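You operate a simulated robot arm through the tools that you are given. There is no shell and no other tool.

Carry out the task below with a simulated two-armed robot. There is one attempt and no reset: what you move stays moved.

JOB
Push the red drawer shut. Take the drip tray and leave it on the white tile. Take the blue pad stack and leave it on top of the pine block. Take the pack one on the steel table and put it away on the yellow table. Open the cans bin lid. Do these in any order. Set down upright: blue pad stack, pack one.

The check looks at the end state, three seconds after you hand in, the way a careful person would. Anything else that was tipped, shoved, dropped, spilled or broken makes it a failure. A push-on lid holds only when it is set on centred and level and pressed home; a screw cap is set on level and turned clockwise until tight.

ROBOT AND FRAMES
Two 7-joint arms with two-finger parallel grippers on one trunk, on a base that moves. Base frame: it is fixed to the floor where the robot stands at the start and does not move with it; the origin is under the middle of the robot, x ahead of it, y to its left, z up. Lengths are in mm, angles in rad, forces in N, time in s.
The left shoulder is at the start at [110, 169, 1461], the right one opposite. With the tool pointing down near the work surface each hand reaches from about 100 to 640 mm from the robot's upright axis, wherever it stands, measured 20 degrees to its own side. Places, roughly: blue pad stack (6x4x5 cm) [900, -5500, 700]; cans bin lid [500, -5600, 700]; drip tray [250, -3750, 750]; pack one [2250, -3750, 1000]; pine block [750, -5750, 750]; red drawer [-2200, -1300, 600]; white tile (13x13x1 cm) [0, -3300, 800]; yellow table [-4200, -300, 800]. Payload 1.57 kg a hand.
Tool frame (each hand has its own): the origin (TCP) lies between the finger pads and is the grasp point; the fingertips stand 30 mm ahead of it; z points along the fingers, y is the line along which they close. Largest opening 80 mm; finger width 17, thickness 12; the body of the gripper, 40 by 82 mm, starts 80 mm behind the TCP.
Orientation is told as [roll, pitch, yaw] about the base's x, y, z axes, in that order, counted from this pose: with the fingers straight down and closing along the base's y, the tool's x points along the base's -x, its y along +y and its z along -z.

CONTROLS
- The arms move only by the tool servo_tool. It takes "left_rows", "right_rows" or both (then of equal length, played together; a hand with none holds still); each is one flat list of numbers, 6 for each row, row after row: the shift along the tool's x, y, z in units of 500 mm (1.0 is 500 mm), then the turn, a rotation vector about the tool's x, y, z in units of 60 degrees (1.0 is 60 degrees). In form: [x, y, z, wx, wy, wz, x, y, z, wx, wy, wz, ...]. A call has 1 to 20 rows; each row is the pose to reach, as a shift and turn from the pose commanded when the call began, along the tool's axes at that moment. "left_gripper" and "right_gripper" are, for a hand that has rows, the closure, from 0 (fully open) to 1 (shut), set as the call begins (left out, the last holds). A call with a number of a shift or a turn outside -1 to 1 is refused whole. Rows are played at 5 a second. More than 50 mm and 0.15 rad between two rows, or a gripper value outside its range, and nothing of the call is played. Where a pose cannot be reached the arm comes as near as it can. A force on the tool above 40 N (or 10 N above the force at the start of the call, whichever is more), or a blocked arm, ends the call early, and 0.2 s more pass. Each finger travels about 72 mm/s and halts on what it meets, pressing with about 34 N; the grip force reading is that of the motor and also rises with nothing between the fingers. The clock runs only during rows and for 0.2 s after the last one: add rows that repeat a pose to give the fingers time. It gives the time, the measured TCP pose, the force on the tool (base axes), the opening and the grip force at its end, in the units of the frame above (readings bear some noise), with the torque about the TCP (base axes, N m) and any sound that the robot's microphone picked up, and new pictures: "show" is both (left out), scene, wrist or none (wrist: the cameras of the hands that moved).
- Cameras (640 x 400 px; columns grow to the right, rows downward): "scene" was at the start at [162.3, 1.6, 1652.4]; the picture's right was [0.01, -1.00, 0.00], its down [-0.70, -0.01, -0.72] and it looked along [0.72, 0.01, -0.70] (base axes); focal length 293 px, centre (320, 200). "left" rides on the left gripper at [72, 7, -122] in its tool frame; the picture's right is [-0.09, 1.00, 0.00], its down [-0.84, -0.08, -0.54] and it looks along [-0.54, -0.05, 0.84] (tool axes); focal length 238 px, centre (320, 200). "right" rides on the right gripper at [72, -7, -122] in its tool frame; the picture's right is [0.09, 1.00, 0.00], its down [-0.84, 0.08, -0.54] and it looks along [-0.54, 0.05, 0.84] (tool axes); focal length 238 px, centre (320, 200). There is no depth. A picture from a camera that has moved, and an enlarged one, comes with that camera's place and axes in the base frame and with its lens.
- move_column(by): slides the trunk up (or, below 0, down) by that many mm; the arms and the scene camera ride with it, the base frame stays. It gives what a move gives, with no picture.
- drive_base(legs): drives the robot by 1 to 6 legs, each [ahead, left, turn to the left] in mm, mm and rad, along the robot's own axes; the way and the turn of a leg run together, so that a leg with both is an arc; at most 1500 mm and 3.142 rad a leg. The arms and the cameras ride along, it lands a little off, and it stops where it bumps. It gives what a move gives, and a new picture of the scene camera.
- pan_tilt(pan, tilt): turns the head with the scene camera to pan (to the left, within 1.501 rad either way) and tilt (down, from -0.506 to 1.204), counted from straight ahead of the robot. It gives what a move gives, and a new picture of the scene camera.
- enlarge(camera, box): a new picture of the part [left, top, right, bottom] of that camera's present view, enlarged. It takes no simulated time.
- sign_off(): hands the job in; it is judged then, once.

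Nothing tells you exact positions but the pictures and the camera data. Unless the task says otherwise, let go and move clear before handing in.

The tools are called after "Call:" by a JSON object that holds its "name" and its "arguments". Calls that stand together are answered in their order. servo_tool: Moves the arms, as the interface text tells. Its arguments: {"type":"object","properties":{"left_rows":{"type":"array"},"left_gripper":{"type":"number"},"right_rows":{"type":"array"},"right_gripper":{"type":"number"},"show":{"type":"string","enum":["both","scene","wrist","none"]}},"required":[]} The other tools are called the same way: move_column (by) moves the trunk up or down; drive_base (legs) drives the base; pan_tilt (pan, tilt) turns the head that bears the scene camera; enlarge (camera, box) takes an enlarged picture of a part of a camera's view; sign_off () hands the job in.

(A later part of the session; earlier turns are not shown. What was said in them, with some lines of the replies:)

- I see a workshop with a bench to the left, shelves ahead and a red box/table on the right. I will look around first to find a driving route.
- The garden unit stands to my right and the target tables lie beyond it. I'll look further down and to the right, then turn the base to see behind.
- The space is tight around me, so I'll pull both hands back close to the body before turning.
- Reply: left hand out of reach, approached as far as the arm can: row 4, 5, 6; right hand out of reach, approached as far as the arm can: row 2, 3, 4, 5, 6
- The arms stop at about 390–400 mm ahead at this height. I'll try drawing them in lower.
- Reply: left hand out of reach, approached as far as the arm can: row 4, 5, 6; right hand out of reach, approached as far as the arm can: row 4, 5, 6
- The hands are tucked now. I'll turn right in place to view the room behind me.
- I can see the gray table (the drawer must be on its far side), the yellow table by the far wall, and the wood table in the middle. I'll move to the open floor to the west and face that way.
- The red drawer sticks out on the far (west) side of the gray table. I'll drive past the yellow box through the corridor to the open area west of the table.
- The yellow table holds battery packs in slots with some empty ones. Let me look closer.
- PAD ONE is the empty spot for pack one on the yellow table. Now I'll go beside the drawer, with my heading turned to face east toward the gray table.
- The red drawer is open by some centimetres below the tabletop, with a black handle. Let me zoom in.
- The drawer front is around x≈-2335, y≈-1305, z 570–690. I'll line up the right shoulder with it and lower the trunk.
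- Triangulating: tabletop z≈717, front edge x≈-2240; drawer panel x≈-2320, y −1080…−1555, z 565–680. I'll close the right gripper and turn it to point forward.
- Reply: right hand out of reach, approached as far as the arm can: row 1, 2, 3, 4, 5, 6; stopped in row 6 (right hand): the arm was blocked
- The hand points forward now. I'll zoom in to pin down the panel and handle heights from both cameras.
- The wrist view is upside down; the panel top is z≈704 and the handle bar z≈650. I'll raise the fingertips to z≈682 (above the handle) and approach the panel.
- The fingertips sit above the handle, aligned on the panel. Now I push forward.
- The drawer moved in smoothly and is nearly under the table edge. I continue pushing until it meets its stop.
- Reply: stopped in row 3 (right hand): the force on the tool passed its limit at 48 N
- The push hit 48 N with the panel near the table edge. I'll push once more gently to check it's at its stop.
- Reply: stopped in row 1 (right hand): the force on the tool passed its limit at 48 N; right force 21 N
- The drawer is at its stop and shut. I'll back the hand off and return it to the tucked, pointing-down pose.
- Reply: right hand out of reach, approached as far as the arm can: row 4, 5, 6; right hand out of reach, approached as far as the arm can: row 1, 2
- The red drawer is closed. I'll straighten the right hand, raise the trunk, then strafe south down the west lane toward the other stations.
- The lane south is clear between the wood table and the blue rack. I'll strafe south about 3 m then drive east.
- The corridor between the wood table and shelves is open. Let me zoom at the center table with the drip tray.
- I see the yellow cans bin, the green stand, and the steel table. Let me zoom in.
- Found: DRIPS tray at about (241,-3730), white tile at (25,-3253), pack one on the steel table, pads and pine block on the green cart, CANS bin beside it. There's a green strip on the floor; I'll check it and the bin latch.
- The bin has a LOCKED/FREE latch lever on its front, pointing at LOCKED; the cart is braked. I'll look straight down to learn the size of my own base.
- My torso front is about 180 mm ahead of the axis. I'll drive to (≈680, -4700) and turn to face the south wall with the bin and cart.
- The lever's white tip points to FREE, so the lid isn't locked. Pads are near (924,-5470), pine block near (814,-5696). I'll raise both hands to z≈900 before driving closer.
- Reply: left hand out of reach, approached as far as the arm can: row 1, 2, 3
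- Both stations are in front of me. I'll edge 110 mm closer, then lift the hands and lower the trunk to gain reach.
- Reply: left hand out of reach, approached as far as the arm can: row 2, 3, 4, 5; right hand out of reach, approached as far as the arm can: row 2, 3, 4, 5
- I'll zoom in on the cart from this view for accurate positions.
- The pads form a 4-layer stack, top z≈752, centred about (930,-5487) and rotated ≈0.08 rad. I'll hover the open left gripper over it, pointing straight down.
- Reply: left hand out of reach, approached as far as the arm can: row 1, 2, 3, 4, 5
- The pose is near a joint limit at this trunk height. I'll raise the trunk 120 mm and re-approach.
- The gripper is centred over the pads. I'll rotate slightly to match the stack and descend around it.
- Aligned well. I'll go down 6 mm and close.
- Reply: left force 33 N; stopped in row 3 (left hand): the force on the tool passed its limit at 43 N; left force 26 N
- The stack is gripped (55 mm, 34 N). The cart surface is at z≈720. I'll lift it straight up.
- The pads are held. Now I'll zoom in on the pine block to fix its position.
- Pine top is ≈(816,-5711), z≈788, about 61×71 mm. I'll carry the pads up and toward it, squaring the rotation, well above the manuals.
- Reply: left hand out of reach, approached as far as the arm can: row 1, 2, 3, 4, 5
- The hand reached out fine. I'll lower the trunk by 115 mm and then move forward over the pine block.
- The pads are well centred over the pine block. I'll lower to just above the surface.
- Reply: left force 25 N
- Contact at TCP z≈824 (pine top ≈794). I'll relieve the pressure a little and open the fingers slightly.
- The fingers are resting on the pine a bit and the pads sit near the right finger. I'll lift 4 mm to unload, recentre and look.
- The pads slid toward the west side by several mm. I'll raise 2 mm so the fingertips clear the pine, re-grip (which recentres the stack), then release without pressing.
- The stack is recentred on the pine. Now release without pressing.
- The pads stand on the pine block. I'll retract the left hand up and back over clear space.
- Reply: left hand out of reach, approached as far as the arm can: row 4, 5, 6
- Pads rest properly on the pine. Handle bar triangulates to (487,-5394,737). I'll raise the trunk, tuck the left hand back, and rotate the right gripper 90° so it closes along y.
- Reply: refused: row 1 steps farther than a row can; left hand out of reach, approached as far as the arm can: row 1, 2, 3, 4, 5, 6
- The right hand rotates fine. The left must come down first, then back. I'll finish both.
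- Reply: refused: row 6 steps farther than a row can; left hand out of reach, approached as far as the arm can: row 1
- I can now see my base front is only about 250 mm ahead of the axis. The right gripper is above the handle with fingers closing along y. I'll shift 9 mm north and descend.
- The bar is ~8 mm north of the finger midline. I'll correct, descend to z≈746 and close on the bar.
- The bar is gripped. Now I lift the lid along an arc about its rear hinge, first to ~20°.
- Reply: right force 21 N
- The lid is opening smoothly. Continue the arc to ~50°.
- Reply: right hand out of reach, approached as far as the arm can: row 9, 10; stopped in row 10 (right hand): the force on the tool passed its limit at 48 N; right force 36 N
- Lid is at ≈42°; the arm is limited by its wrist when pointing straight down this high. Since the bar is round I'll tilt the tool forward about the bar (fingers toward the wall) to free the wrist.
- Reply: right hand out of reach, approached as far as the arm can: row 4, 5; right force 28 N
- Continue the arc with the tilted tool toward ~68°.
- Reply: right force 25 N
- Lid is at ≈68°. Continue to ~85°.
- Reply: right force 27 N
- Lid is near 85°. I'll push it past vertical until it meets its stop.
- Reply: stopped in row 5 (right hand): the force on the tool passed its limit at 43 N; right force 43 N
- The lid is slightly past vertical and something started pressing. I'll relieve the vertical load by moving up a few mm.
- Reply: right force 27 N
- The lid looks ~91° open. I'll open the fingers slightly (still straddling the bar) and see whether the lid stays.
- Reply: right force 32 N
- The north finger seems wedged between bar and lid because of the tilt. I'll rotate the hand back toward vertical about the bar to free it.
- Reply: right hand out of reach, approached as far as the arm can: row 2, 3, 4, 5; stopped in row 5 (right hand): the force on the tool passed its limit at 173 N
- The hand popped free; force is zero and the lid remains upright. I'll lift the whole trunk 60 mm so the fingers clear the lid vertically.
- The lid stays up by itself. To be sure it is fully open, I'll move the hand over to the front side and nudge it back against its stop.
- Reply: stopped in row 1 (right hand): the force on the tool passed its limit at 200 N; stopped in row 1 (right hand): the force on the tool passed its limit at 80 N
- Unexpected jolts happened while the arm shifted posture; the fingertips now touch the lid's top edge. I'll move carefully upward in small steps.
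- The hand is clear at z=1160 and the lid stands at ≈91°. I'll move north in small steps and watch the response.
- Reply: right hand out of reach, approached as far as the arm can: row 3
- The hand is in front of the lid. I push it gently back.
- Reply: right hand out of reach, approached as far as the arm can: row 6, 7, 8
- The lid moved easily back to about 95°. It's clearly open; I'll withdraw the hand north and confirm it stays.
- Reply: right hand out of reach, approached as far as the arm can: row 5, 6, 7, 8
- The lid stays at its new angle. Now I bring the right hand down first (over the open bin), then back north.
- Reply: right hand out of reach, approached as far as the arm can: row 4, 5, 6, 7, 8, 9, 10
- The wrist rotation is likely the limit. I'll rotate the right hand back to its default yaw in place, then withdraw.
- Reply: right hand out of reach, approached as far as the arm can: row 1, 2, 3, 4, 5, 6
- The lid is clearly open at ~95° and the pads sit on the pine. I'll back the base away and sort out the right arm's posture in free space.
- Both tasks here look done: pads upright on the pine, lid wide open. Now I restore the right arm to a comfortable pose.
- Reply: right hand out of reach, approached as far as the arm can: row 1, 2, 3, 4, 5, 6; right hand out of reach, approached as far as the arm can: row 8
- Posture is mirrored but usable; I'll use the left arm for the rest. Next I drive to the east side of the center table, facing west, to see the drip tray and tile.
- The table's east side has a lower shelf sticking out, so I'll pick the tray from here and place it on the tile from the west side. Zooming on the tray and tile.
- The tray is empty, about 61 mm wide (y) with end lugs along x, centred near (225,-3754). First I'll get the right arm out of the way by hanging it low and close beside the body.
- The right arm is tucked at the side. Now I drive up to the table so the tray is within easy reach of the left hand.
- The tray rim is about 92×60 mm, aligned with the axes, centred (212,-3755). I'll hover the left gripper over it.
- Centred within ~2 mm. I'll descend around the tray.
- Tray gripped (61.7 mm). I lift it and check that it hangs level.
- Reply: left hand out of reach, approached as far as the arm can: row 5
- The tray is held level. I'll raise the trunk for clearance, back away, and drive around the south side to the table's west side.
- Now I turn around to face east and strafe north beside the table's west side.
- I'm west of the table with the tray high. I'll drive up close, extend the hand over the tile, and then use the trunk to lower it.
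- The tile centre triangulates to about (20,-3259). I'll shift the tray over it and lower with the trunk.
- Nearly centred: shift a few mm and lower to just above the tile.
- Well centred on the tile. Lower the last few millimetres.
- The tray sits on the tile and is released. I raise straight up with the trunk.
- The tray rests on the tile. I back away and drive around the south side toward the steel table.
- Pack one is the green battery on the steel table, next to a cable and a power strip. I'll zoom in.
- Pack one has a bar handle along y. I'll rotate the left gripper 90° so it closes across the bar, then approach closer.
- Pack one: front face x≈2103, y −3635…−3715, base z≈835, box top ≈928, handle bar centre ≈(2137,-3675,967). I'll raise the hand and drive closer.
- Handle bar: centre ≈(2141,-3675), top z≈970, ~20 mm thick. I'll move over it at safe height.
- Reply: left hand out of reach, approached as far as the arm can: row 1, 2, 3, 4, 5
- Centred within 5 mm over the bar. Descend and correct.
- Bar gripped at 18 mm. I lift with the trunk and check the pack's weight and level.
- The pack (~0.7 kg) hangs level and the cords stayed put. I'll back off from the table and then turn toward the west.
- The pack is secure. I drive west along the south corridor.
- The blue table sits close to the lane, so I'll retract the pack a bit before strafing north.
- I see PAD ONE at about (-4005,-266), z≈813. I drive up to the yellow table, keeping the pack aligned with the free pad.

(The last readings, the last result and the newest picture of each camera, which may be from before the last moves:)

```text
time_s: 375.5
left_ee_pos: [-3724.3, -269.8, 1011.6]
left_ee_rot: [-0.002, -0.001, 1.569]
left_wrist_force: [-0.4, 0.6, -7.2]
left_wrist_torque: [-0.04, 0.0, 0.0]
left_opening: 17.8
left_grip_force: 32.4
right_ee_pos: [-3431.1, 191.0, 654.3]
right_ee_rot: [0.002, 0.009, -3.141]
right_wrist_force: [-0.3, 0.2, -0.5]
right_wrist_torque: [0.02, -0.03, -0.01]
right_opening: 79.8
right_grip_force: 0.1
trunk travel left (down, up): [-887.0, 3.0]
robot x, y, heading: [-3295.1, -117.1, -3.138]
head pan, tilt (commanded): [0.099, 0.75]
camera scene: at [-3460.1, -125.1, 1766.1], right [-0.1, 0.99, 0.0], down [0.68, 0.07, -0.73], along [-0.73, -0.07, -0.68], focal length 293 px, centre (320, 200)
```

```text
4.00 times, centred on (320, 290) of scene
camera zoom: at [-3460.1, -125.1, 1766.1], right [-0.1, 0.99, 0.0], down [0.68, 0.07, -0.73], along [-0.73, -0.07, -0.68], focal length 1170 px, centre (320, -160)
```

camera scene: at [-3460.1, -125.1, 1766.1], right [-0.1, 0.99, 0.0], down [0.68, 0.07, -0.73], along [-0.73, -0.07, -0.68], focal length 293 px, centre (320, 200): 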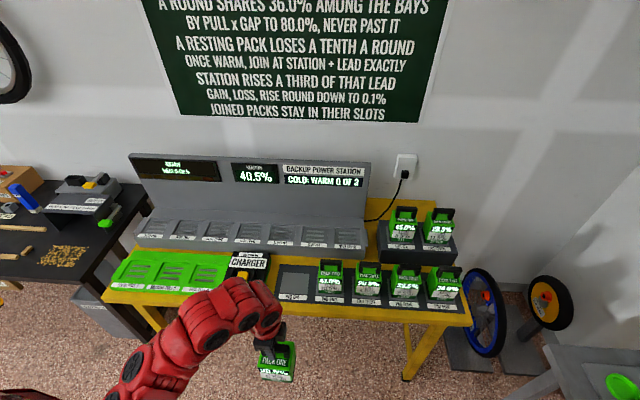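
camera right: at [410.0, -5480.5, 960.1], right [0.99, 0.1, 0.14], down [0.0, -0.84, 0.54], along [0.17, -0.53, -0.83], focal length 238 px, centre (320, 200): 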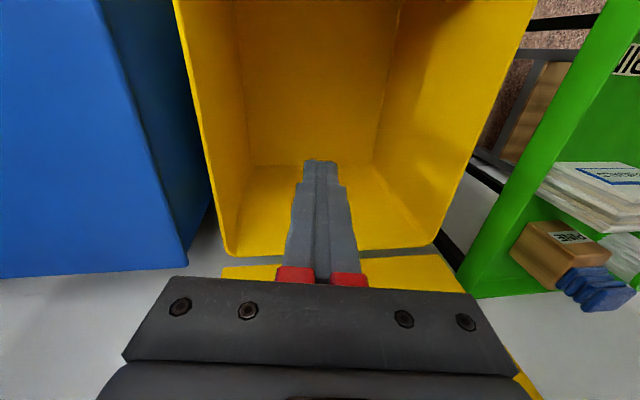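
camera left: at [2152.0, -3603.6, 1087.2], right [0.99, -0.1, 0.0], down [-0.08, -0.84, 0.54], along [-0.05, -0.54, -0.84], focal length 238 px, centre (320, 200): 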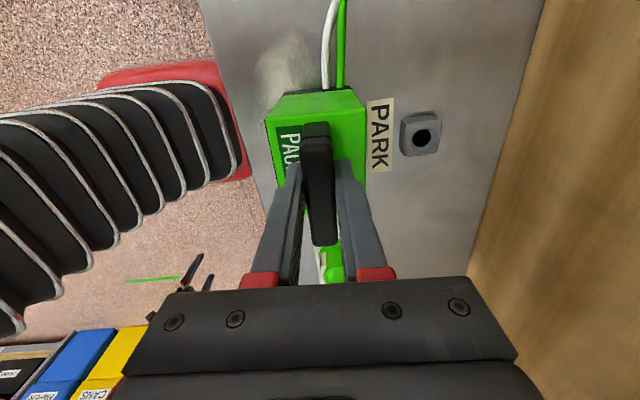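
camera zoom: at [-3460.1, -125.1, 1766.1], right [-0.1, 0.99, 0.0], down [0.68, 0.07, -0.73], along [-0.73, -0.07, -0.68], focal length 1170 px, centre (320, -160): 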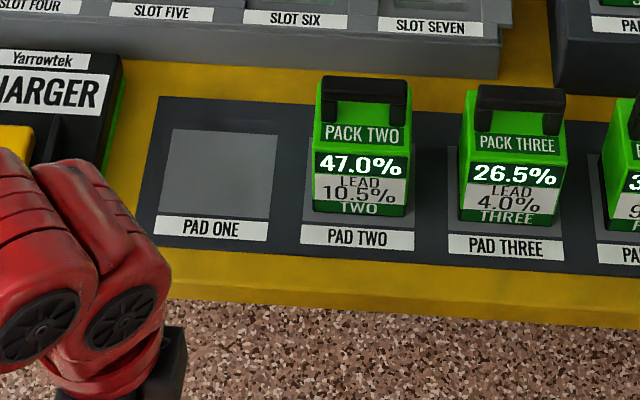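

PAD ONE triangulates to ≈(-4025,-277,808). I'll drive 200 mm closer and re-measure from the wrist camera.

Call:
{"name": "drive_base", "arguments": {"legs": [[200, 0, 0]]}}

Call:
{"name": "pan_tilt", "arguments": {"pan": 0.0, "tilt": 0.9}}

Call:
{"name": "enlarge", "arguments": {"camera": "left", "box": [0, 0, 640, 400]}}

Call:
{"name": "enlarge", "arguments": {"camera": "scene", "box": [200, 180, 400, 330]}}

```text
time_s: 377.1
left_ee_pos: [-3924.4, -271.8, 1012.5]
left_ee_rot: [0.001, -0.001, 1.57]
left_wrist_force: [0.5, 0.0, -6.8]
left_wrist_torque: [-0.02, -0.02, 0.0]
left_opening: 17.8
left_grip_force: 32.8
right_ee_pos: [-3631.1, 189.2, 655.5]
right_ee_rot: [0.002, 0.006, -3.141]
right_wrist_force: [-0.1, 0.6, 0.2]
right_wrist_torque: [0.02, -0.02, -0.02]
right_opening: 79.7
right_grip_force: 0.1
trunk travel left (down, up): [-887.0, 3.0]
robot x, y, heading: [-3497.3, -119.5, -3.135]
head pan, tilt (commanded): [0.099, 0.75]
camera scene: at [-3658.5, -126.0, 1766.3], right [-0.1, 0.99, 0.0], down [0.68, 0.07, -0.73], along [-0.73, -0.08, -0.68], focal length 293 px, centre (320, 200)
```

scene: 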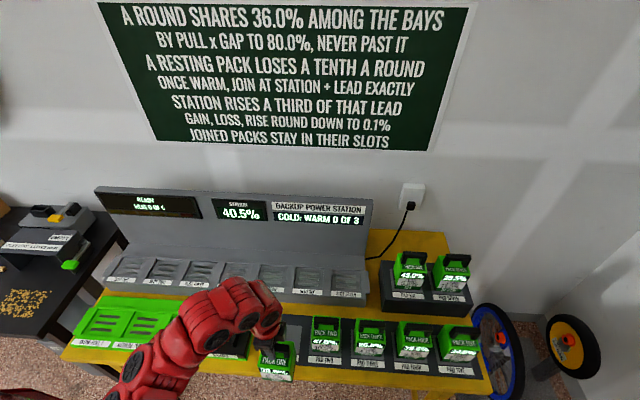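

```text
time_s: 377.8
left_ee_pos: [-3925.9, -270.9, 1012.0]
left_ee_rot: [-0.003, -0.002, 1.568]
left_wrist_force: [-0.6, 0.0, -7.3]
left_wrist_torque: [-0.02, 0.01, 0.0]
left_opening: 18.3
left_grip_force: 33.0
right_ee_pos: [-3632.9, 190.3, 655.3]
right_ee_rot: [0.003, 0.009, -3.139]
right_wrist_force: [-0.1, 0.3, -0.2]
right_wrist_torque: [0.05, -0.03, 0.01]
right_opening: 79.9
right_grip_force: 0.0
trunk travel left (down, up): [-887.0, 3.0]
robot x, y, heading: [-3497.1, -115.6, -3.139]
head pan, tilt (commanded): [0.0, 0.901]
camera scene: at [-3654.1, -117.8, 1754.2], right [0.0, 1.0, 0.0], down [0.78, 0.0, -0.62], along [-0.62, 0.0, -0.78], focal length 293 px, centre (320, 200)
```

scene: 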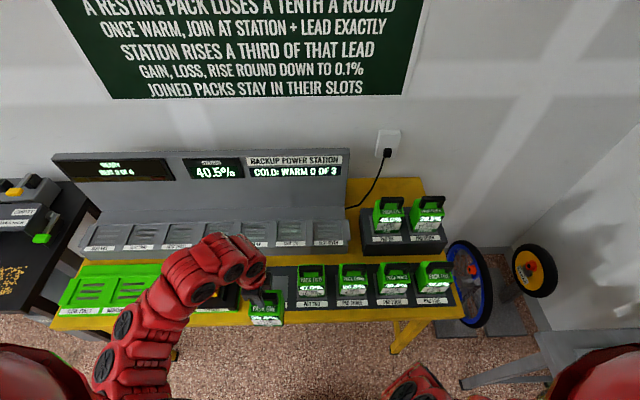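

```text
1.00 times, centred on (320, 200) of left (not enlarged: the box is as wide or as high as the picture)
camera zoom: at [-3932.1, -342.9, 1134.1], right [-1.0, 0.09, 0.0], down [0.08, 0.84, 0.54], along [0.05, 0.54, -0.84], focal length 238 px, centre (320, 200)
```

zoom: 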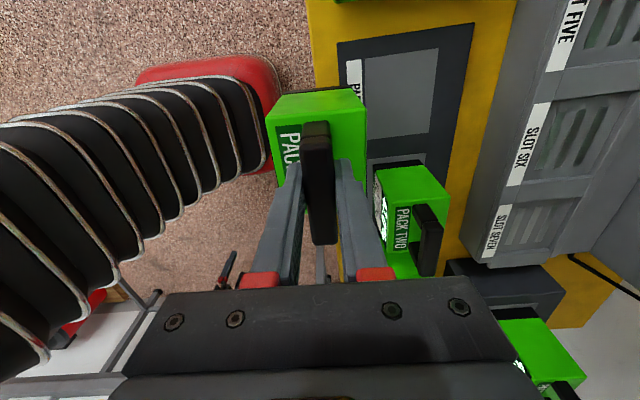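

```text
2.67 times, centred on (300, 255) of scene
camera zoom: at [-3654.1, -117.8, 1754.2], right [0.0, 1.0, 0.0], down [0.78, 0.0, -0.62], along [-0.62, 0.0, -0.78], focal length 780 px, centre (373, 53)
```

zoom: 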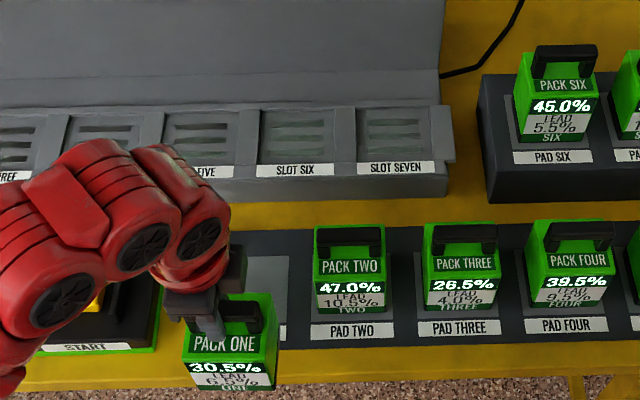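

Call:
{"name": "enlarge", "arguments": {"camera": "left", "box": [320, 10, 480, 170]}}

```text
2.50 times, centred on (400, 90) of left
camera zoom: at [-3932.1, -342.9, 1134.1], right [-1.0, 0.09, 0.0], down [0.08, 0.84, 0.54], along [0.05, 0.54, -0.84], focal length 596 px, centre (120, 475)
```

zoom: 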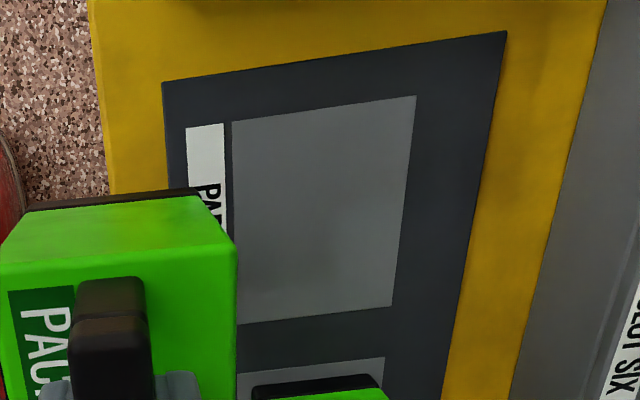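

PAD ONE centre refined to (-4027,-278). I extend the pack over the pad.

Call:
{"name": "servo_tool", "arguments": {"left_rows": [0.003, 0.05, 0, 0, 0, 0, 0.006, 0.1, 0, 0, 0, 0, 0.009, 0.15, 0, 0, 0, 0, 0.011, 0.19, 0, 0, 0, 0, 0.011, 0.217, 0, 0, 0, 0, 0.011, 0.217, 0, 0, 0, 0], "show": "both"}}

Call:
{"name": "enlarge", "arguments": {"camera": "left", "box": [230, 20, 430, 200]}}

Call:
{"name": "enlarge", "arguments": {"camera": "scene", "box": [200, 200, 360, 330]}}

```text
time_s: 379.2
left_ee_pos: [-4033.5, -277.4, 1012.5]
left_ee_rot: [0.0, -0.002, 1.568]
left_wrist_force: [-0.6, 0.7, -6.4]
left_wrist_torque: [-0.07, 0.0, -0.01]
left_opening: 17.9
left_grip_force: 32.4
right_ee_pos: [-3631.5, 189.3, 655.7]
right_ee_rot: [0.002, 0.009, -3.139]
right_wrist_force: [0.1, 0.6, -0.7]
right_wrist_torque: [-0.04, 0.02, 0.03]
right_opening: 79.8
right_grip_force: 0.1
trunk travel left (down, up): [-887.0, 3.0]
robot x, y, heading: [-3497.0, -117.4, -3.141]
head pan, tilt (commanded): [0.0, 0.901]
camera scene: at [-3652.5, -117.9, 1754.3], right [0.0, 1.0, 0.0], down [0.78, 0.0, -0.62], along [-0.62, 0.0, -0.78], focal length 293 px, centre (320, 200)
camera left: at [-4039.5, -348.3, 1134.2], right [-1.0, 0.09, 0.0], down [0.08, 0.84, 0.54], along [0.05, 0.54, -0.84], focal length 238 px, centre (320, 200)
```

scene: 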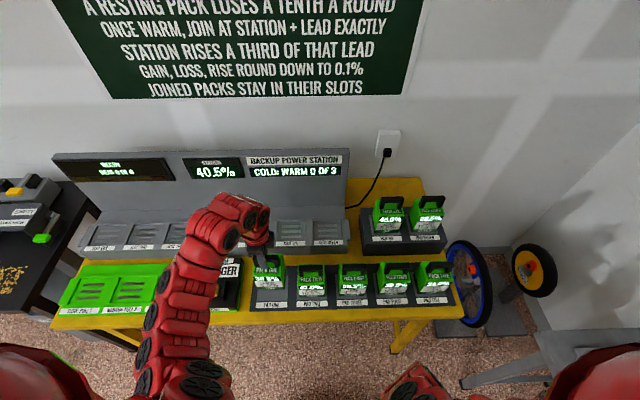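
left: 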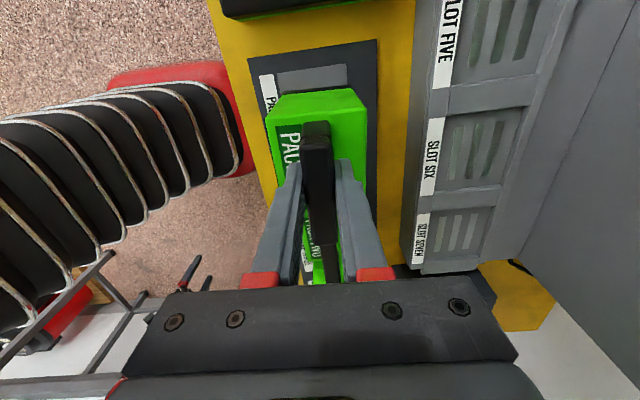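

```text
2.22 times, centred on (330, 110) of left
camera zoom: at [-4039.5, -348.3, 1134.2], right [-1.0, 0.09, 0.0], down [0.08, 0.84, 0.54], along [0.05, 0.54, -0.84], focal length 530 px, centre (298, 400)
```

zoom: 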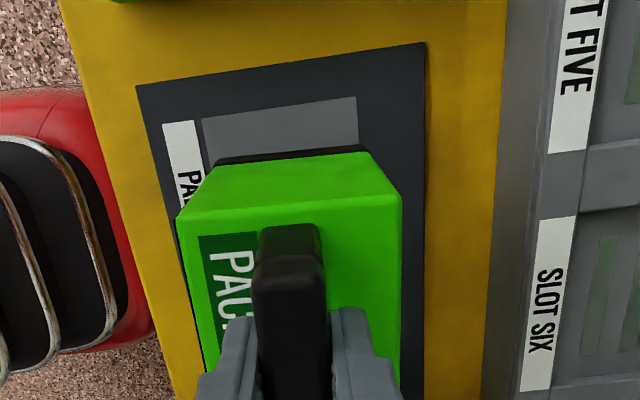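

```text
3.08 times, centred on (280, 265) of scene
camera zoom: at [-3652.5, -117.9, 1754.3], right [0.0, 1.0, 0.0], down [0.78, 0.0, -0.62], along [-0.62, 0.0, -0.78], focal length 900 px, centre (443, 0)
```

zoom: 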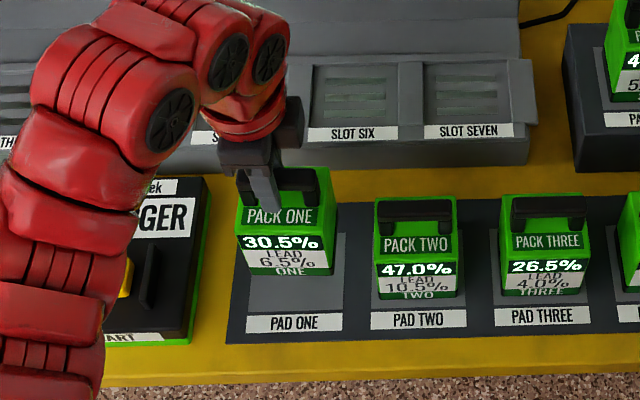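

The pack is nearly over the pad; I'll shift 7 mm back and 4 mm south, then lower with the trunk.

Call:
{"name": "servo_tool", "arguments": {"left_rows": [0.004, -0.007, 0, 0, 0, 0, 0.008, -0.014, 0, 0, 0, 0, 0.008, -0.014, 0, 0, 0, 0], "show": "none"}}

Call:
{"name": "move_column", "arguments": {"by": -62}}

Call:
{"name": "enlarge", "arguments": {"camera": "left", "box": [230, 20, 430, 200]}}

Call:
{"name": "pan_tilt", "arguments": {"pan": 0.0, "tilt": 0.9}}

Call:
{"name": "enlarge", "arguments": {"camera": "scene", "box": [200, 200, 360, 330]}}

```text
time_s: 380.0
left_ee_pos: [-4025.4, -281.8, 1012.2]
left_ee_rot: [-0.002, -0.004, 1.571]
left_wrist_force: [0.2, 0.1, -6.8]
left_wrist_torque: [0.01, -0.01, 0.01]
left_opening: 18.0
left_grip_force: 32.5
right_ee_pos: [-3630.3, 190.6, 654.3]
right_ee_rot: [0.004, 0.007, -3.14]
right_wrist_force: [0.3, 0.3, 0.0]
right_wrist_torque: [0.0, 0.0, -0.02]
right_opening: 79.9
right_grip_force: 0.0
trunk travel left (down, up): [-887.0, 3.0]
robot x, y, heading: [-3493.8, -114.9, -3.14]
head pan, tilt (commanded): [0.0, 0.901]
```

```text
time_s: 381.0
left_ee_pos: [-4026.2, -280.8, 950.0]
left_ee_rot: [-0.002, -0.003, 1.57]
left_wrist_force: [-0.4, -0.1, -6.7]
left_wrist_torque: [-0.02, 0.01, 0.02]
left_opening: 18.0
left_grip_force: 33.0
right_ee_pos: [-3631.0, 189.4, 593.7]
right_ee_rot: [0.002, 0.01, -3.14]
right_wrist_force: [0.2, -0.5, -0.4]
right_wrist_torque: [-0.01, -0.01, 0.01]
right_opening: 80.5
right_grip_force: 0.1
trunk travel left (down, up): [-825.0, 65.0]
robot x, y, heading: [-3497.6, -117.4, -3.139]
head pan, tilt (commanded): [0.0, 0.901]
```

```text
2.22 times, centred on (330, 110) of left
camera zoom: at [-4032.3, -352.3, 1072.2], right [-1.0, 0.09, 0.0], down [0.08, 0.84, 0.54], along [0.05, 0.54, -0.84], focal length 530 px, centre (298, 400)
```

zoom: 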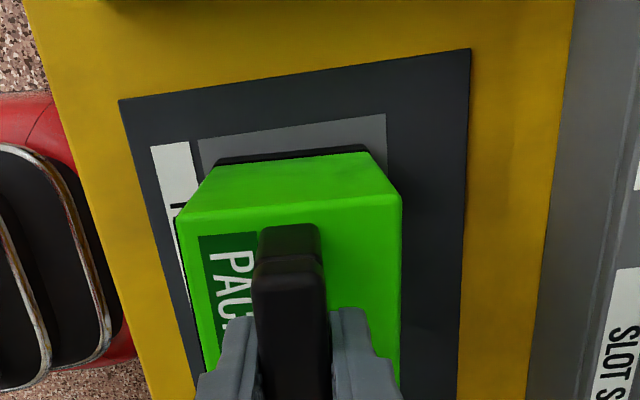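

```text
time_s: 381.6
left_ee_pos: [-4026.0, -280.4, 950.0]
left_ee_rot: [-0.002, -0.002, 1.569]
left_wrist_force: [-0.6, -0.4, -6.8]
left_wrist_torque: [-0.04, -0.01, -0.01]
left_opening: 17.8
left_grip_force: 32.6
right_ee_pos: [-3631.9, 190.3, 593.3]
right_ee_rot: [0.0, 0.01, -3.139]
right_wrist_force: [0.5, 0.7, 0.1]
right_wrist_torque: [0.0, -0.01, 0.02]
right_opening: 80.1
right_grip_force: 0.0
trunk travel left (down, up): [-825.0, 65.0]
robot x, y, heading: [-3494.9, -120.0, -3.136]
head pan, tilt (commanded): [0.0, 0.901]
camera scene: at [-3653.1, -117.7, 1692.2], right [0.0, 1.0, 0.0], down [0.78, 0.0, -0.62], along [-0.62, 0.0, -0.78], focal length 293 px, centre (320, 200)
```

scene: 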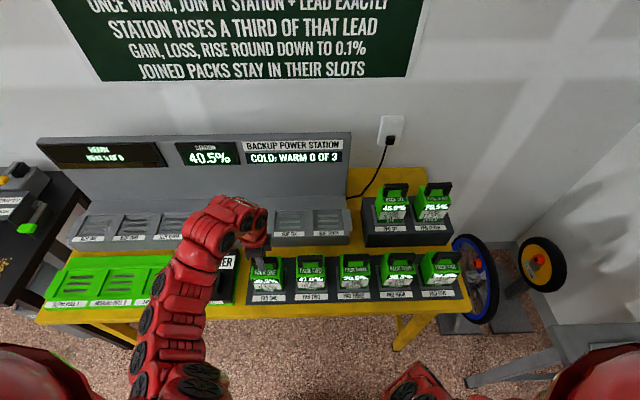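

```text
3.08 times, centred on (280, 265) of scene
camera zoom: at [-3653.1, -117.7, 1692.2], right [0.0, 1.0, 0.0], down [0.78, 0.0, -0.62], along [-0.62, 0.0, -0.78], focal length 900 px, centre (443, 0)
```

zoom: 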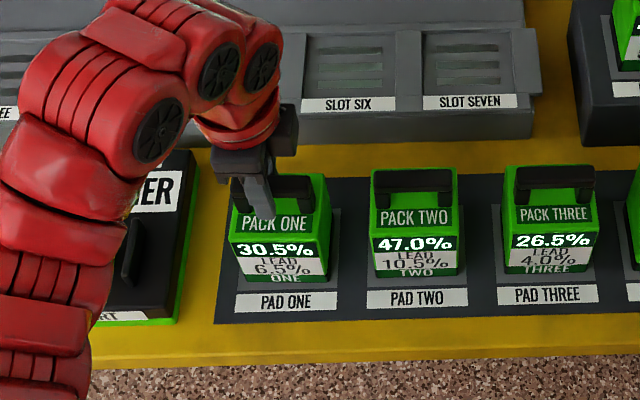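

Call:
{"name": "enlarge", "arguments": {"camera": "scene", "box": [235, 245, 335, 310]}}

```text
6.15 times, centred on (285, 278) of scene
camera zoom: at [-3653.1, -117.7, 1692.2], right [0.0, 1.0, 0.0], down [0.78, 0.0, -0.62], along [-0.62, 0.0, -0.78], focal length 1801 px, centre (535, -277)
```

zoom: 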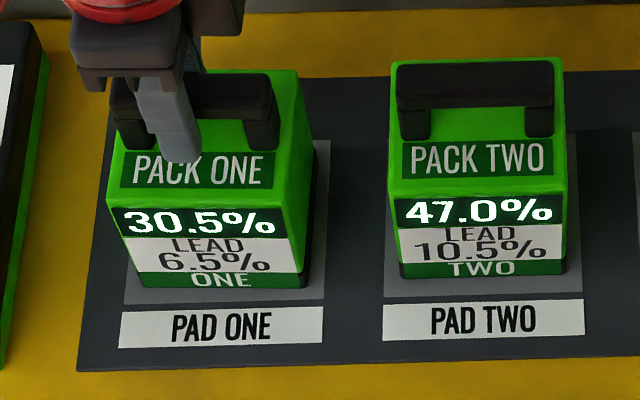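

Laterally centred. I'll shift 6 mm further onto the pad (to match pack two's depth) and lower to just above contact.

Call:
{"name": "servo_tool", "arguments": {"left_rows": [0, 0.006, 0, 0, 0, 0, 0, 0.012, 0.01, 0, 0, 0, 0, 0.012, 0.016, 0, 0, 0], "show": "none"}}

Call:
{"name": "enlarge", "arguments": {"camera": "scene", "box": [235, 245, 335, 310]}}

Call:
{"name": "enlarge", "arguments": {"camera": "left", "box": [230, 20, 430, 200]}}

```text
time_s: 382.4
left_ee_pos: [-4029.1, -280.6, 944.7]
left_ee_rot: [0.003, -0.001, 1.57]
left_wrist_force: [7.7, -1.5, 31.4]
left_wrist_torque: [-0.01, -0.2, -0.36]
left_opening: 17.8
left_grip_force: 32.5
right_ee_pos: [-3629.3, 190.2, 593.9]
right_ee_rot: [0.002, 0.003, -3.137]
right_wrist_force: [0.5, 0.8, 0.4]
right_wrist_torque: [0.02, 0.0, 0.0]
right_opening: 79.9
right_grip_force: 0.1
trunk travel left (down, up): [-825.0, 65.0]
robot x, y, heading: [-3498.5, -117.6, -3.135]
head pan, tilt (commanded): [0.0, 0.901]
```

```text
6.15 times, centred on (285, 278) of scene
camera zoom: at [-3647.8, -116.4, 1693.2], right [0.0, 1.0, 0.0], down [0.78, 0.0, -0.62], along [-0.62, 0.0, -0.78], focal length 1801 px, centre (535, -277)
```

zoom: 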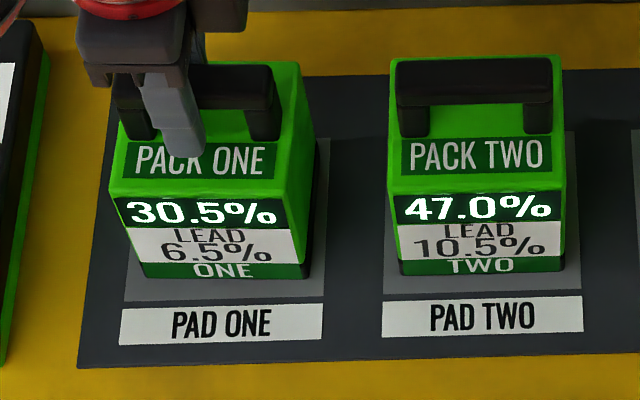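

```text
2.22 times, centred on (330, 110) of left
camera zoom: at [-4035.4, -351.5, 1066.9], right [-1.0, 0.09, 0.0], down [0.08, 0.84, 0.54], along [0.05, 0.54, -0.84], focal length 530 px, centre (298, 400)
```

zoom: 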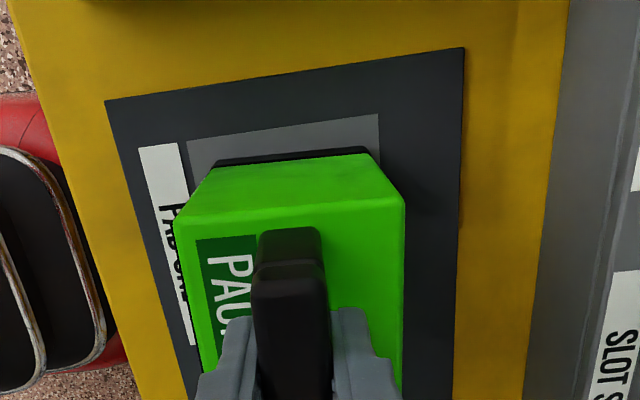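

The pack has touched down on PAD ONE (31 N). I'll relieve the pressure, then open the gripper.

Call:
{"name": "servo_tool", "arguments": {"left_rows": [0, 0, -0.004, 0, 0, 0, 0, 0, -0.006, 0, 0, 0], "show": "none"}}

```text
time_s: 383.0
left_ee_pos: [-4030.0, -280.5, 944.8]
left_ee_rot: [-0.001, -0.004, 1.57]
left_wrist_force: [4.8, 2.6, 3.6]
left_wrist_torque: [-0.05, -0.36, 0.1]
left_opening: 18.2
left_grip_force: 32.8
right_ee_pos: [-3631.4, 190.5, 592.4]
right_ee_rot: [0.001, 0.007, -3.14]
right_wrist_force: [0.4, -0.2, -0.1]
right_wrist_torque: [-0.03, -0.01, -0.01]
right_opening: 80.1
right_grip_force: 0.2
trunk travel left (down, up): [-825.0, 65.0]
robot x, y, heading: [-3497.2, -119.0, -3.134]
head pan, tilt (commanded): [0.0, 0.901]
```

Call:
{"name": "servo_tool", "arguments": {"left_rows": [0, 0, 0, 0, 0, 0, 0, 0, 0, 0, 0, 0, 0, 0, 0, 0, 0, 0, 0, 0, 0, 0, 0, 0], "left_gripper": 0.3, "show": "both"}}

Call:
{"name": "enlarge", "arguments": {"camera": "scene", "box": [235, 245, 335, 310]}}

```text
time_s: 384.0
left_ee_pos: [-4030.4, -280.5, 944.8]
left_ee_rot: [0.0, -0.002, 1.57]
left_wrist_force: [0.1, -1.6, -0.6]
left_wrist_torque: [0.0, 0.01, 0.0]
left_opening: 56.0
left_grip_force: 0.2
right_ee_pos: [-3631.0, 190.2, 592.9]
right_ee_rot: [0.002, 0.008, -3.14]
right_wrist_force: [-0.2, -0.2, -0.1]
right_wrist_torque: [-0.02, 0.02, 0.01]
right_opening: 80.0
right_grip_force: 0.0
trunk travel left (down, up): [-825.0, 65.0]
robot x, y, heading: [-3495.6, -117.9, -3.136]
head pan, tilt (commanded): [0.0, 0.901]
camera scene: at [-3651.9, -117.4, 1692.4], right [0.0, 1.0, 0.0], down [0.78, 0.0, -0.62], along [-0.62, 0.0, -0.78], focal length 293 px, centre (320, 200)
camera left: at [-4038.1, -352.2, 1067.4], right [-1.0, 0.09, 0.0], down [0.08, 0.84, 0.54], along [0.05, 0.54, -0.84], focal length 238 px, centre (320, 200)
```

scene: 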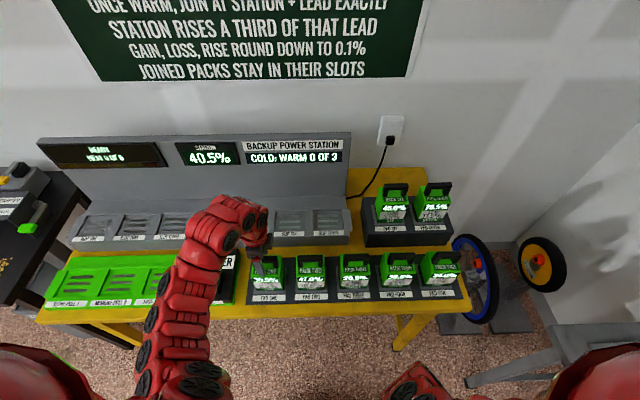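
left: 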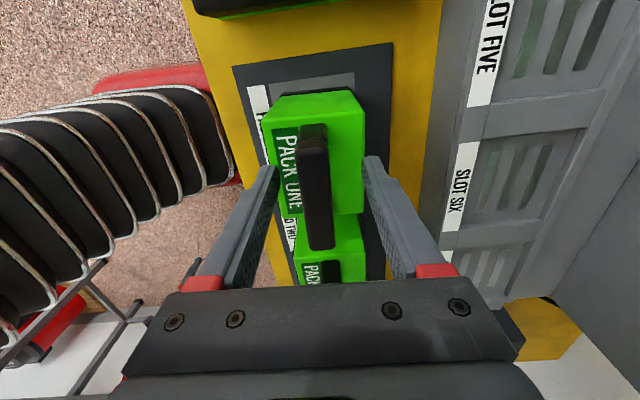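

```text
6.15 times, centred on (285, 278) of scene
camera zoom: at [-3651.9, -117.4, 1692.4], right [0.0, 1.0, 0.0], down [0.78, 0.0, -0.62], along [-0.62, 0.0, -0.78], focal length 1801 px, centre (535, -277)
```

zoom: 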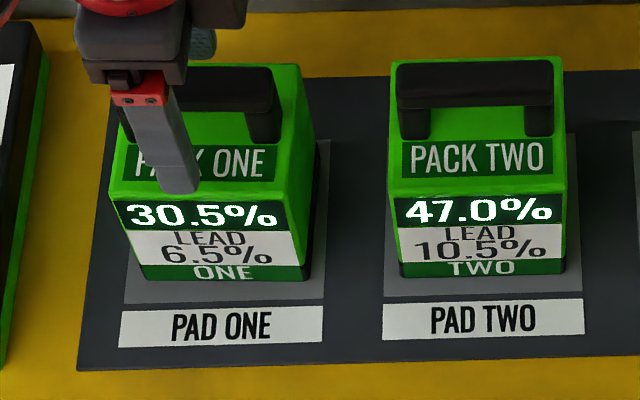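

Pack one stands upright on PAD ONE. I lift the hand straight up with the trunk and back away.

Call:
{"name": "move_column", "arguments": {"by": 63}}

Call:
{"name": "servo_tool", "arguments": {"left_rows": [0, 0, -0.02, 0, 0, 0, 0, -0.04, -0.02, 0, 0, 0, 0, -0.1, -0.02, 0, 0, 0, 0, -0.16, -0.02, 0, 0, 0], "show": "none"}}

Call:
{"name": "drive_base", "arguments": {"legs": [[-350, 0, 0]]}}

Call:
{"name": "pan_tilt", "arguments": {"pan": 0.0, "tilt": 0.6}}

Call:
{"name": "enlarge", "arguments": {"camera": "scene", "box": [140, 150, 460, 330]}}

```text
time_s: 385.0
left_ee_pos: [-4031.2, -280.8, 1007.9]
left_ee_rot: [-0.001, -0.001, 1.571]
left_wrist_force: [-1.1, -0.2, -0.6]
left_wrist_torque: [0.0, 0.0, 0.03]
left_opening: 56.2
left_grip_force: 0.1
right_ee_pos: [-3630.7, 190.7, 655.5]
right_ee_rot: [0.003, 0.009, -3.14]
right_wrist_force: [-0.4, 0.2, 0.3]
right_wrist_torque: [-0.01, -0.03, -0.04]
right_opening: 79.9
right_grip_force: 0.2
trunk travel left (down, up): [-888.0, 2.0]
robot x, y, heading: [-3497.3, -114.6, -3.138]
head pan, tilt (commanded): [0.0, 0.901]
```

```text
time_s: 386.0
left_ee_pos: [-3949.2, -280.6, 1018.9]
left_ee_rot: [-0.002, -0.003, 1.566]
left_wrist_force: [0.4, -0.1, -0.5]
left_wrist_torque: [-0.01, -0.02, -0.01]
left_opening: 55.9
left_grip_force: 0.0
right_ee_pos: [-3630.0, 189.7, 656.7]
right_ee_rot: [0.001, 0.007, -3.141]
right_wrist_force: [0.0, -0.7, -0.8]
right_wrist_torque: [0.01, -0.01, 0.01]
right_opening: 80.0
right_grip_force: 0.0
trunk travel left (down, up): [-888.0, 2.0]
robot x, y, heading: [-3495.9, -119.2, -3.132]
head pan, tilt (commanded): [0.0, 0.901]
```

```text
time_s: 388.3
left_ee_pos: [-3603.1, -281.1, 1017.4]
left_ee_rot: [-0.003, -0.002, 1.573]
left_wrist_force: [0.0, -0.4, -0.6]
left_wrist_torque: [0.02, 0.01, -0.03]
left_opening: 56.2
left_grip_force: 0.1
right_ee_pos: [-3284.0, 192.4, 656.1]
right_ee_rot: [0.002, 0.009, -3.138]
right_wrist_force: [0.4, 0.4, 0.2]
right_wrist_torque: [-0.04, -0.02, -0.01]
right_opening: 80.1
right_grip_force: 0.0
trunk travel left (down, up): [-888.0, 2.0]
robot x, y, heading: [-3148.1, -117.8, -3.137]
head pan, tilt (commanded): [0.0, 0.901]
camera scene: at [-3304.3, -116.1, 1755.3], right [-0.01, 1.0, 0.0], down [0.78, 0.0, -0.62], along [-0.62, 0.0, -0.78], focal length 293 px, centre (320, 200)
```

scene: 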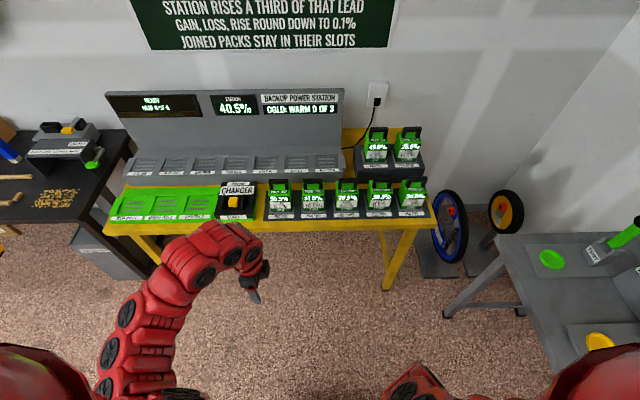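

```text
time_s: 389.1
left_ee_pos: [-3601.7, -280.7, 1018.3]
left_ee_rot: [0.0, -0.002, 1.572]
left_wrist_force: [0.5, 0.5, 0.2]
left_wrist_torque: [0.01, 0.0, 0.0]
left_opening: 56.0
left_grip_force: 0.1
right_ee_pos: [-3283.5, 191.9, 656.5]
right_ee_rot: [0.001, 0.008, -3.139]
right_wrist_force: [0.3, -0.8, 0.8]
right_wrist_torque: [-0.01, -0.01, 0.02]
right_opening: 80.1
right_grip_force: 0.0
trunk travel left (down, up): [-888.0, 2.0]
robot x, y, heading: [-3147.9, -111.2, -3.136]
head pan, tilt (commanded): [0.0, 0.6]
camera scene: at [-3316.1, -116.1, 1780.1], right [-0.01, 1.0, 0.0], down [0.57, 0.0, -0.82], along [-0.82, -0.01, -0.57], focal length 293 px, centre (320, 200)
```

scene: 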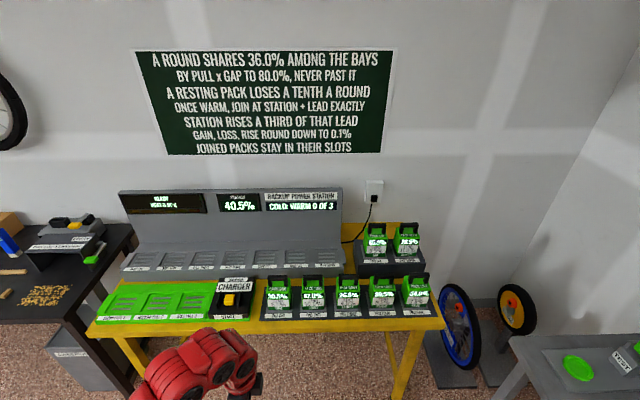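

```text
2.00 times, centred on (300, 240) of scene
camera zoom: at [-3316.1, -116.1, 1780.1], right [-0.01, 1.0, 0.0], down [0.57, 0.0, -0.82], along [-0.82, -0.01, -0.57], focal length 585 px, centre (360, 120)
```

zoom: 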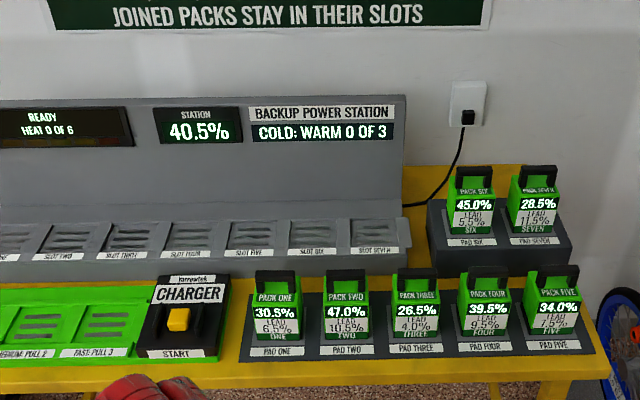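

Pack one is in line with the others. I'll turn to check the red drawer is still shut.

Call:
{"name": "drive_base", "arguments": {"legs": [[0, 0, 1.2]]}}

Call:
{"name": "pan_tilt", "arguments": {"pan": 1.2, "tilt": 0.6}}

Call:
{"name": "enlarge", "arguments": {"camera": "scene", "box": [160, 100, 480, 300]}}

```text
time_s: 392.5
left_ee_pos: [-3159.2, -598.5, 1018.2]
left_ee_rot: [0.0, -0.001, 2.771]
left_wrist_force: [-0.5, -0.6, 0.1]
left_wrist_torque: [0.02, 0.02, -0.01]
left_opening: 55.9
left_grip_force: 0.1
right_ee_pos: [-3483.3, -131.3, 655.7]
right_ee_rot: [0.001, 0.008, -1.937]
right_wrist_force: [-0.7, 0.0, -0.1]
right_wrist_torque: [0.0, -0.03, 0.02]
right_opening: 80.0
right_grip_force: 0.1
trunk travel left (down, up): [-888.0, 2.0]
robot x, y, heading: [-3152.3, -113.2, -1.934]
head pan, tilt (commanded): [0.0, 0.6]
camera scene: at [-3208.0, -272.6, 1780.1], right [-0.93, 0.36, 0.0], down [0.2, 0.53, -0.83], along [-0.29, -0.77, -0.57], focal length 293 px, centre (320, 200)
```

scene: 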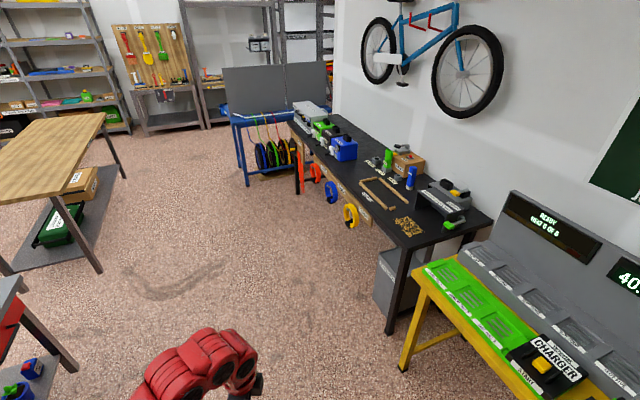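

```text
time_s: 393.9
left_ee_pos: [-3159.1, -599.3, 1018.7]
left_ee_rot: [-0.001, -0.003, 2.771]
left_wrist_force: [0.5, -0.7, -0.4]
left_wrist_torque: [0.02, -0.02, 0.0]
left_opening: 56.1
left_grip_force: 0.0
right_ee_pos: [-3483.2, -130.1, 655.0]
right_ee_rot: [0.002, 0.008, -1.936]
right_wrist_force: [0.6, 0.1, 1.1]
right_wrist_torque: [0.0, 0.03, 0.01]
right_opening: 79.9
right_grip_force: 0.0
trunk travel left (down, up): [-888.0, 2.0]
robot x, y, heading: [-3147.2, -113.4, -1.935]
head pan, tilt (commanded): [1.201, 0.6]
camera scene: at [-3110.9, -249.2, 1780.1], right [-0.67, -0.74, 0.0], down [-0.42, 0.38, -0.83], along [0.61, -0.55, -0.56], focal length 293 px, centre (320, 200)
```

scene: 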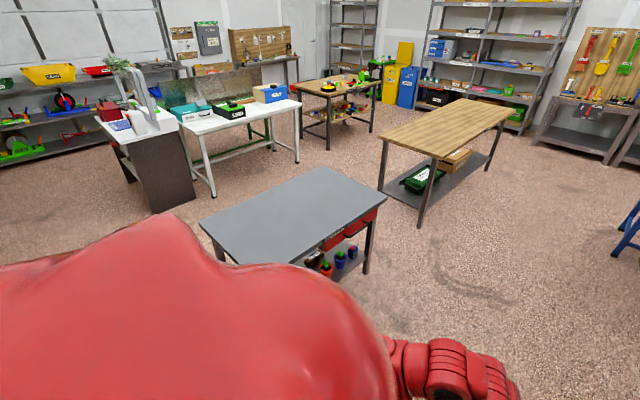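

```text
2.00 times, centred on (320, 200) of scene
camera zoom: at [-3110.9, -249.2, 1780.1], right [-0.67, -0.74, 0.0], down [-0.42, 0.38, -0.83], along [0.61, -0.55, -0.56], focal length 585 px, centre (320, 200)
```

zoom: 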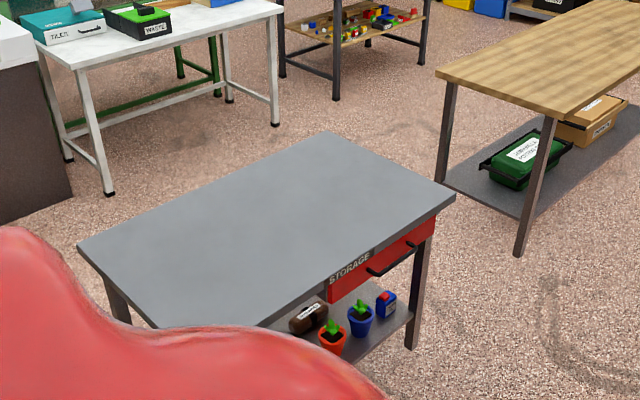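

The drawer is flush. One last distant look at the bin lid and cart, and the tray.

Call:
{"name": "enlarge", "arguments": {"camera": "scene", "box": [290, 30, 430, 130]}}

```text
4.00 times, centred on (360, 80) of scene
camera zoom: at [-3110.9, -249.2, 1780.1], right [-0.67, -0.74, 0.0], down [-0.42, 0.38, -0.83], along [0.61, -0.55, -0.56], focal length 1170 px, centre (160, 680)
```

zoom: 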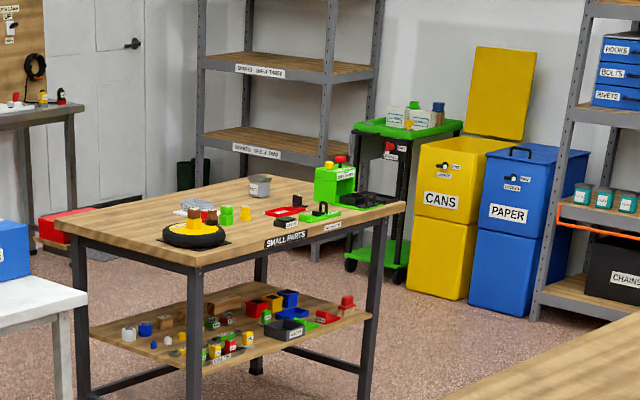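

Everything looks right in the pictures. The drawer is flush, the tray is on the white tile, the pads are upright on the pine block, pack one is on PAD ONE and the cans bin lid stands open. Both hands are clear, so I'm handing in.

Call:
{"name": "sign_off", "arguments": {}}

```text
The job is handed in.
```

I finished all five parts of the job and handed it in. I checked each one by camera just before handing in.

- **Red drawer:** pushed in until it hit its stop. It sits flush under the table edge.
- **Drip tray:** resting on the white tile, roughly centred.
- **Blue pad stack:** upright on top of the pine block. It slid a few millimetres when I first let go, so I gripped it again and re-centred it.
- **Pack one:** upright on the empty PAD ONE spot on the yellow table, in line with the other packs.
- **Cans bin lid:** open to about 95° and staying up on its own. While I was freeing the gripper from the handle, there were three sharp jolts on the hand, of about 170, 200 and 80 N. At least one pressed on the lid's top edge. I saw no damage, and the lid still moved easily afterwards.

The cameras showed nothing else tipped or dropped. The pine block may have shifted a millimetre or so while I set the pads down. Both hands were clear when I handed in.
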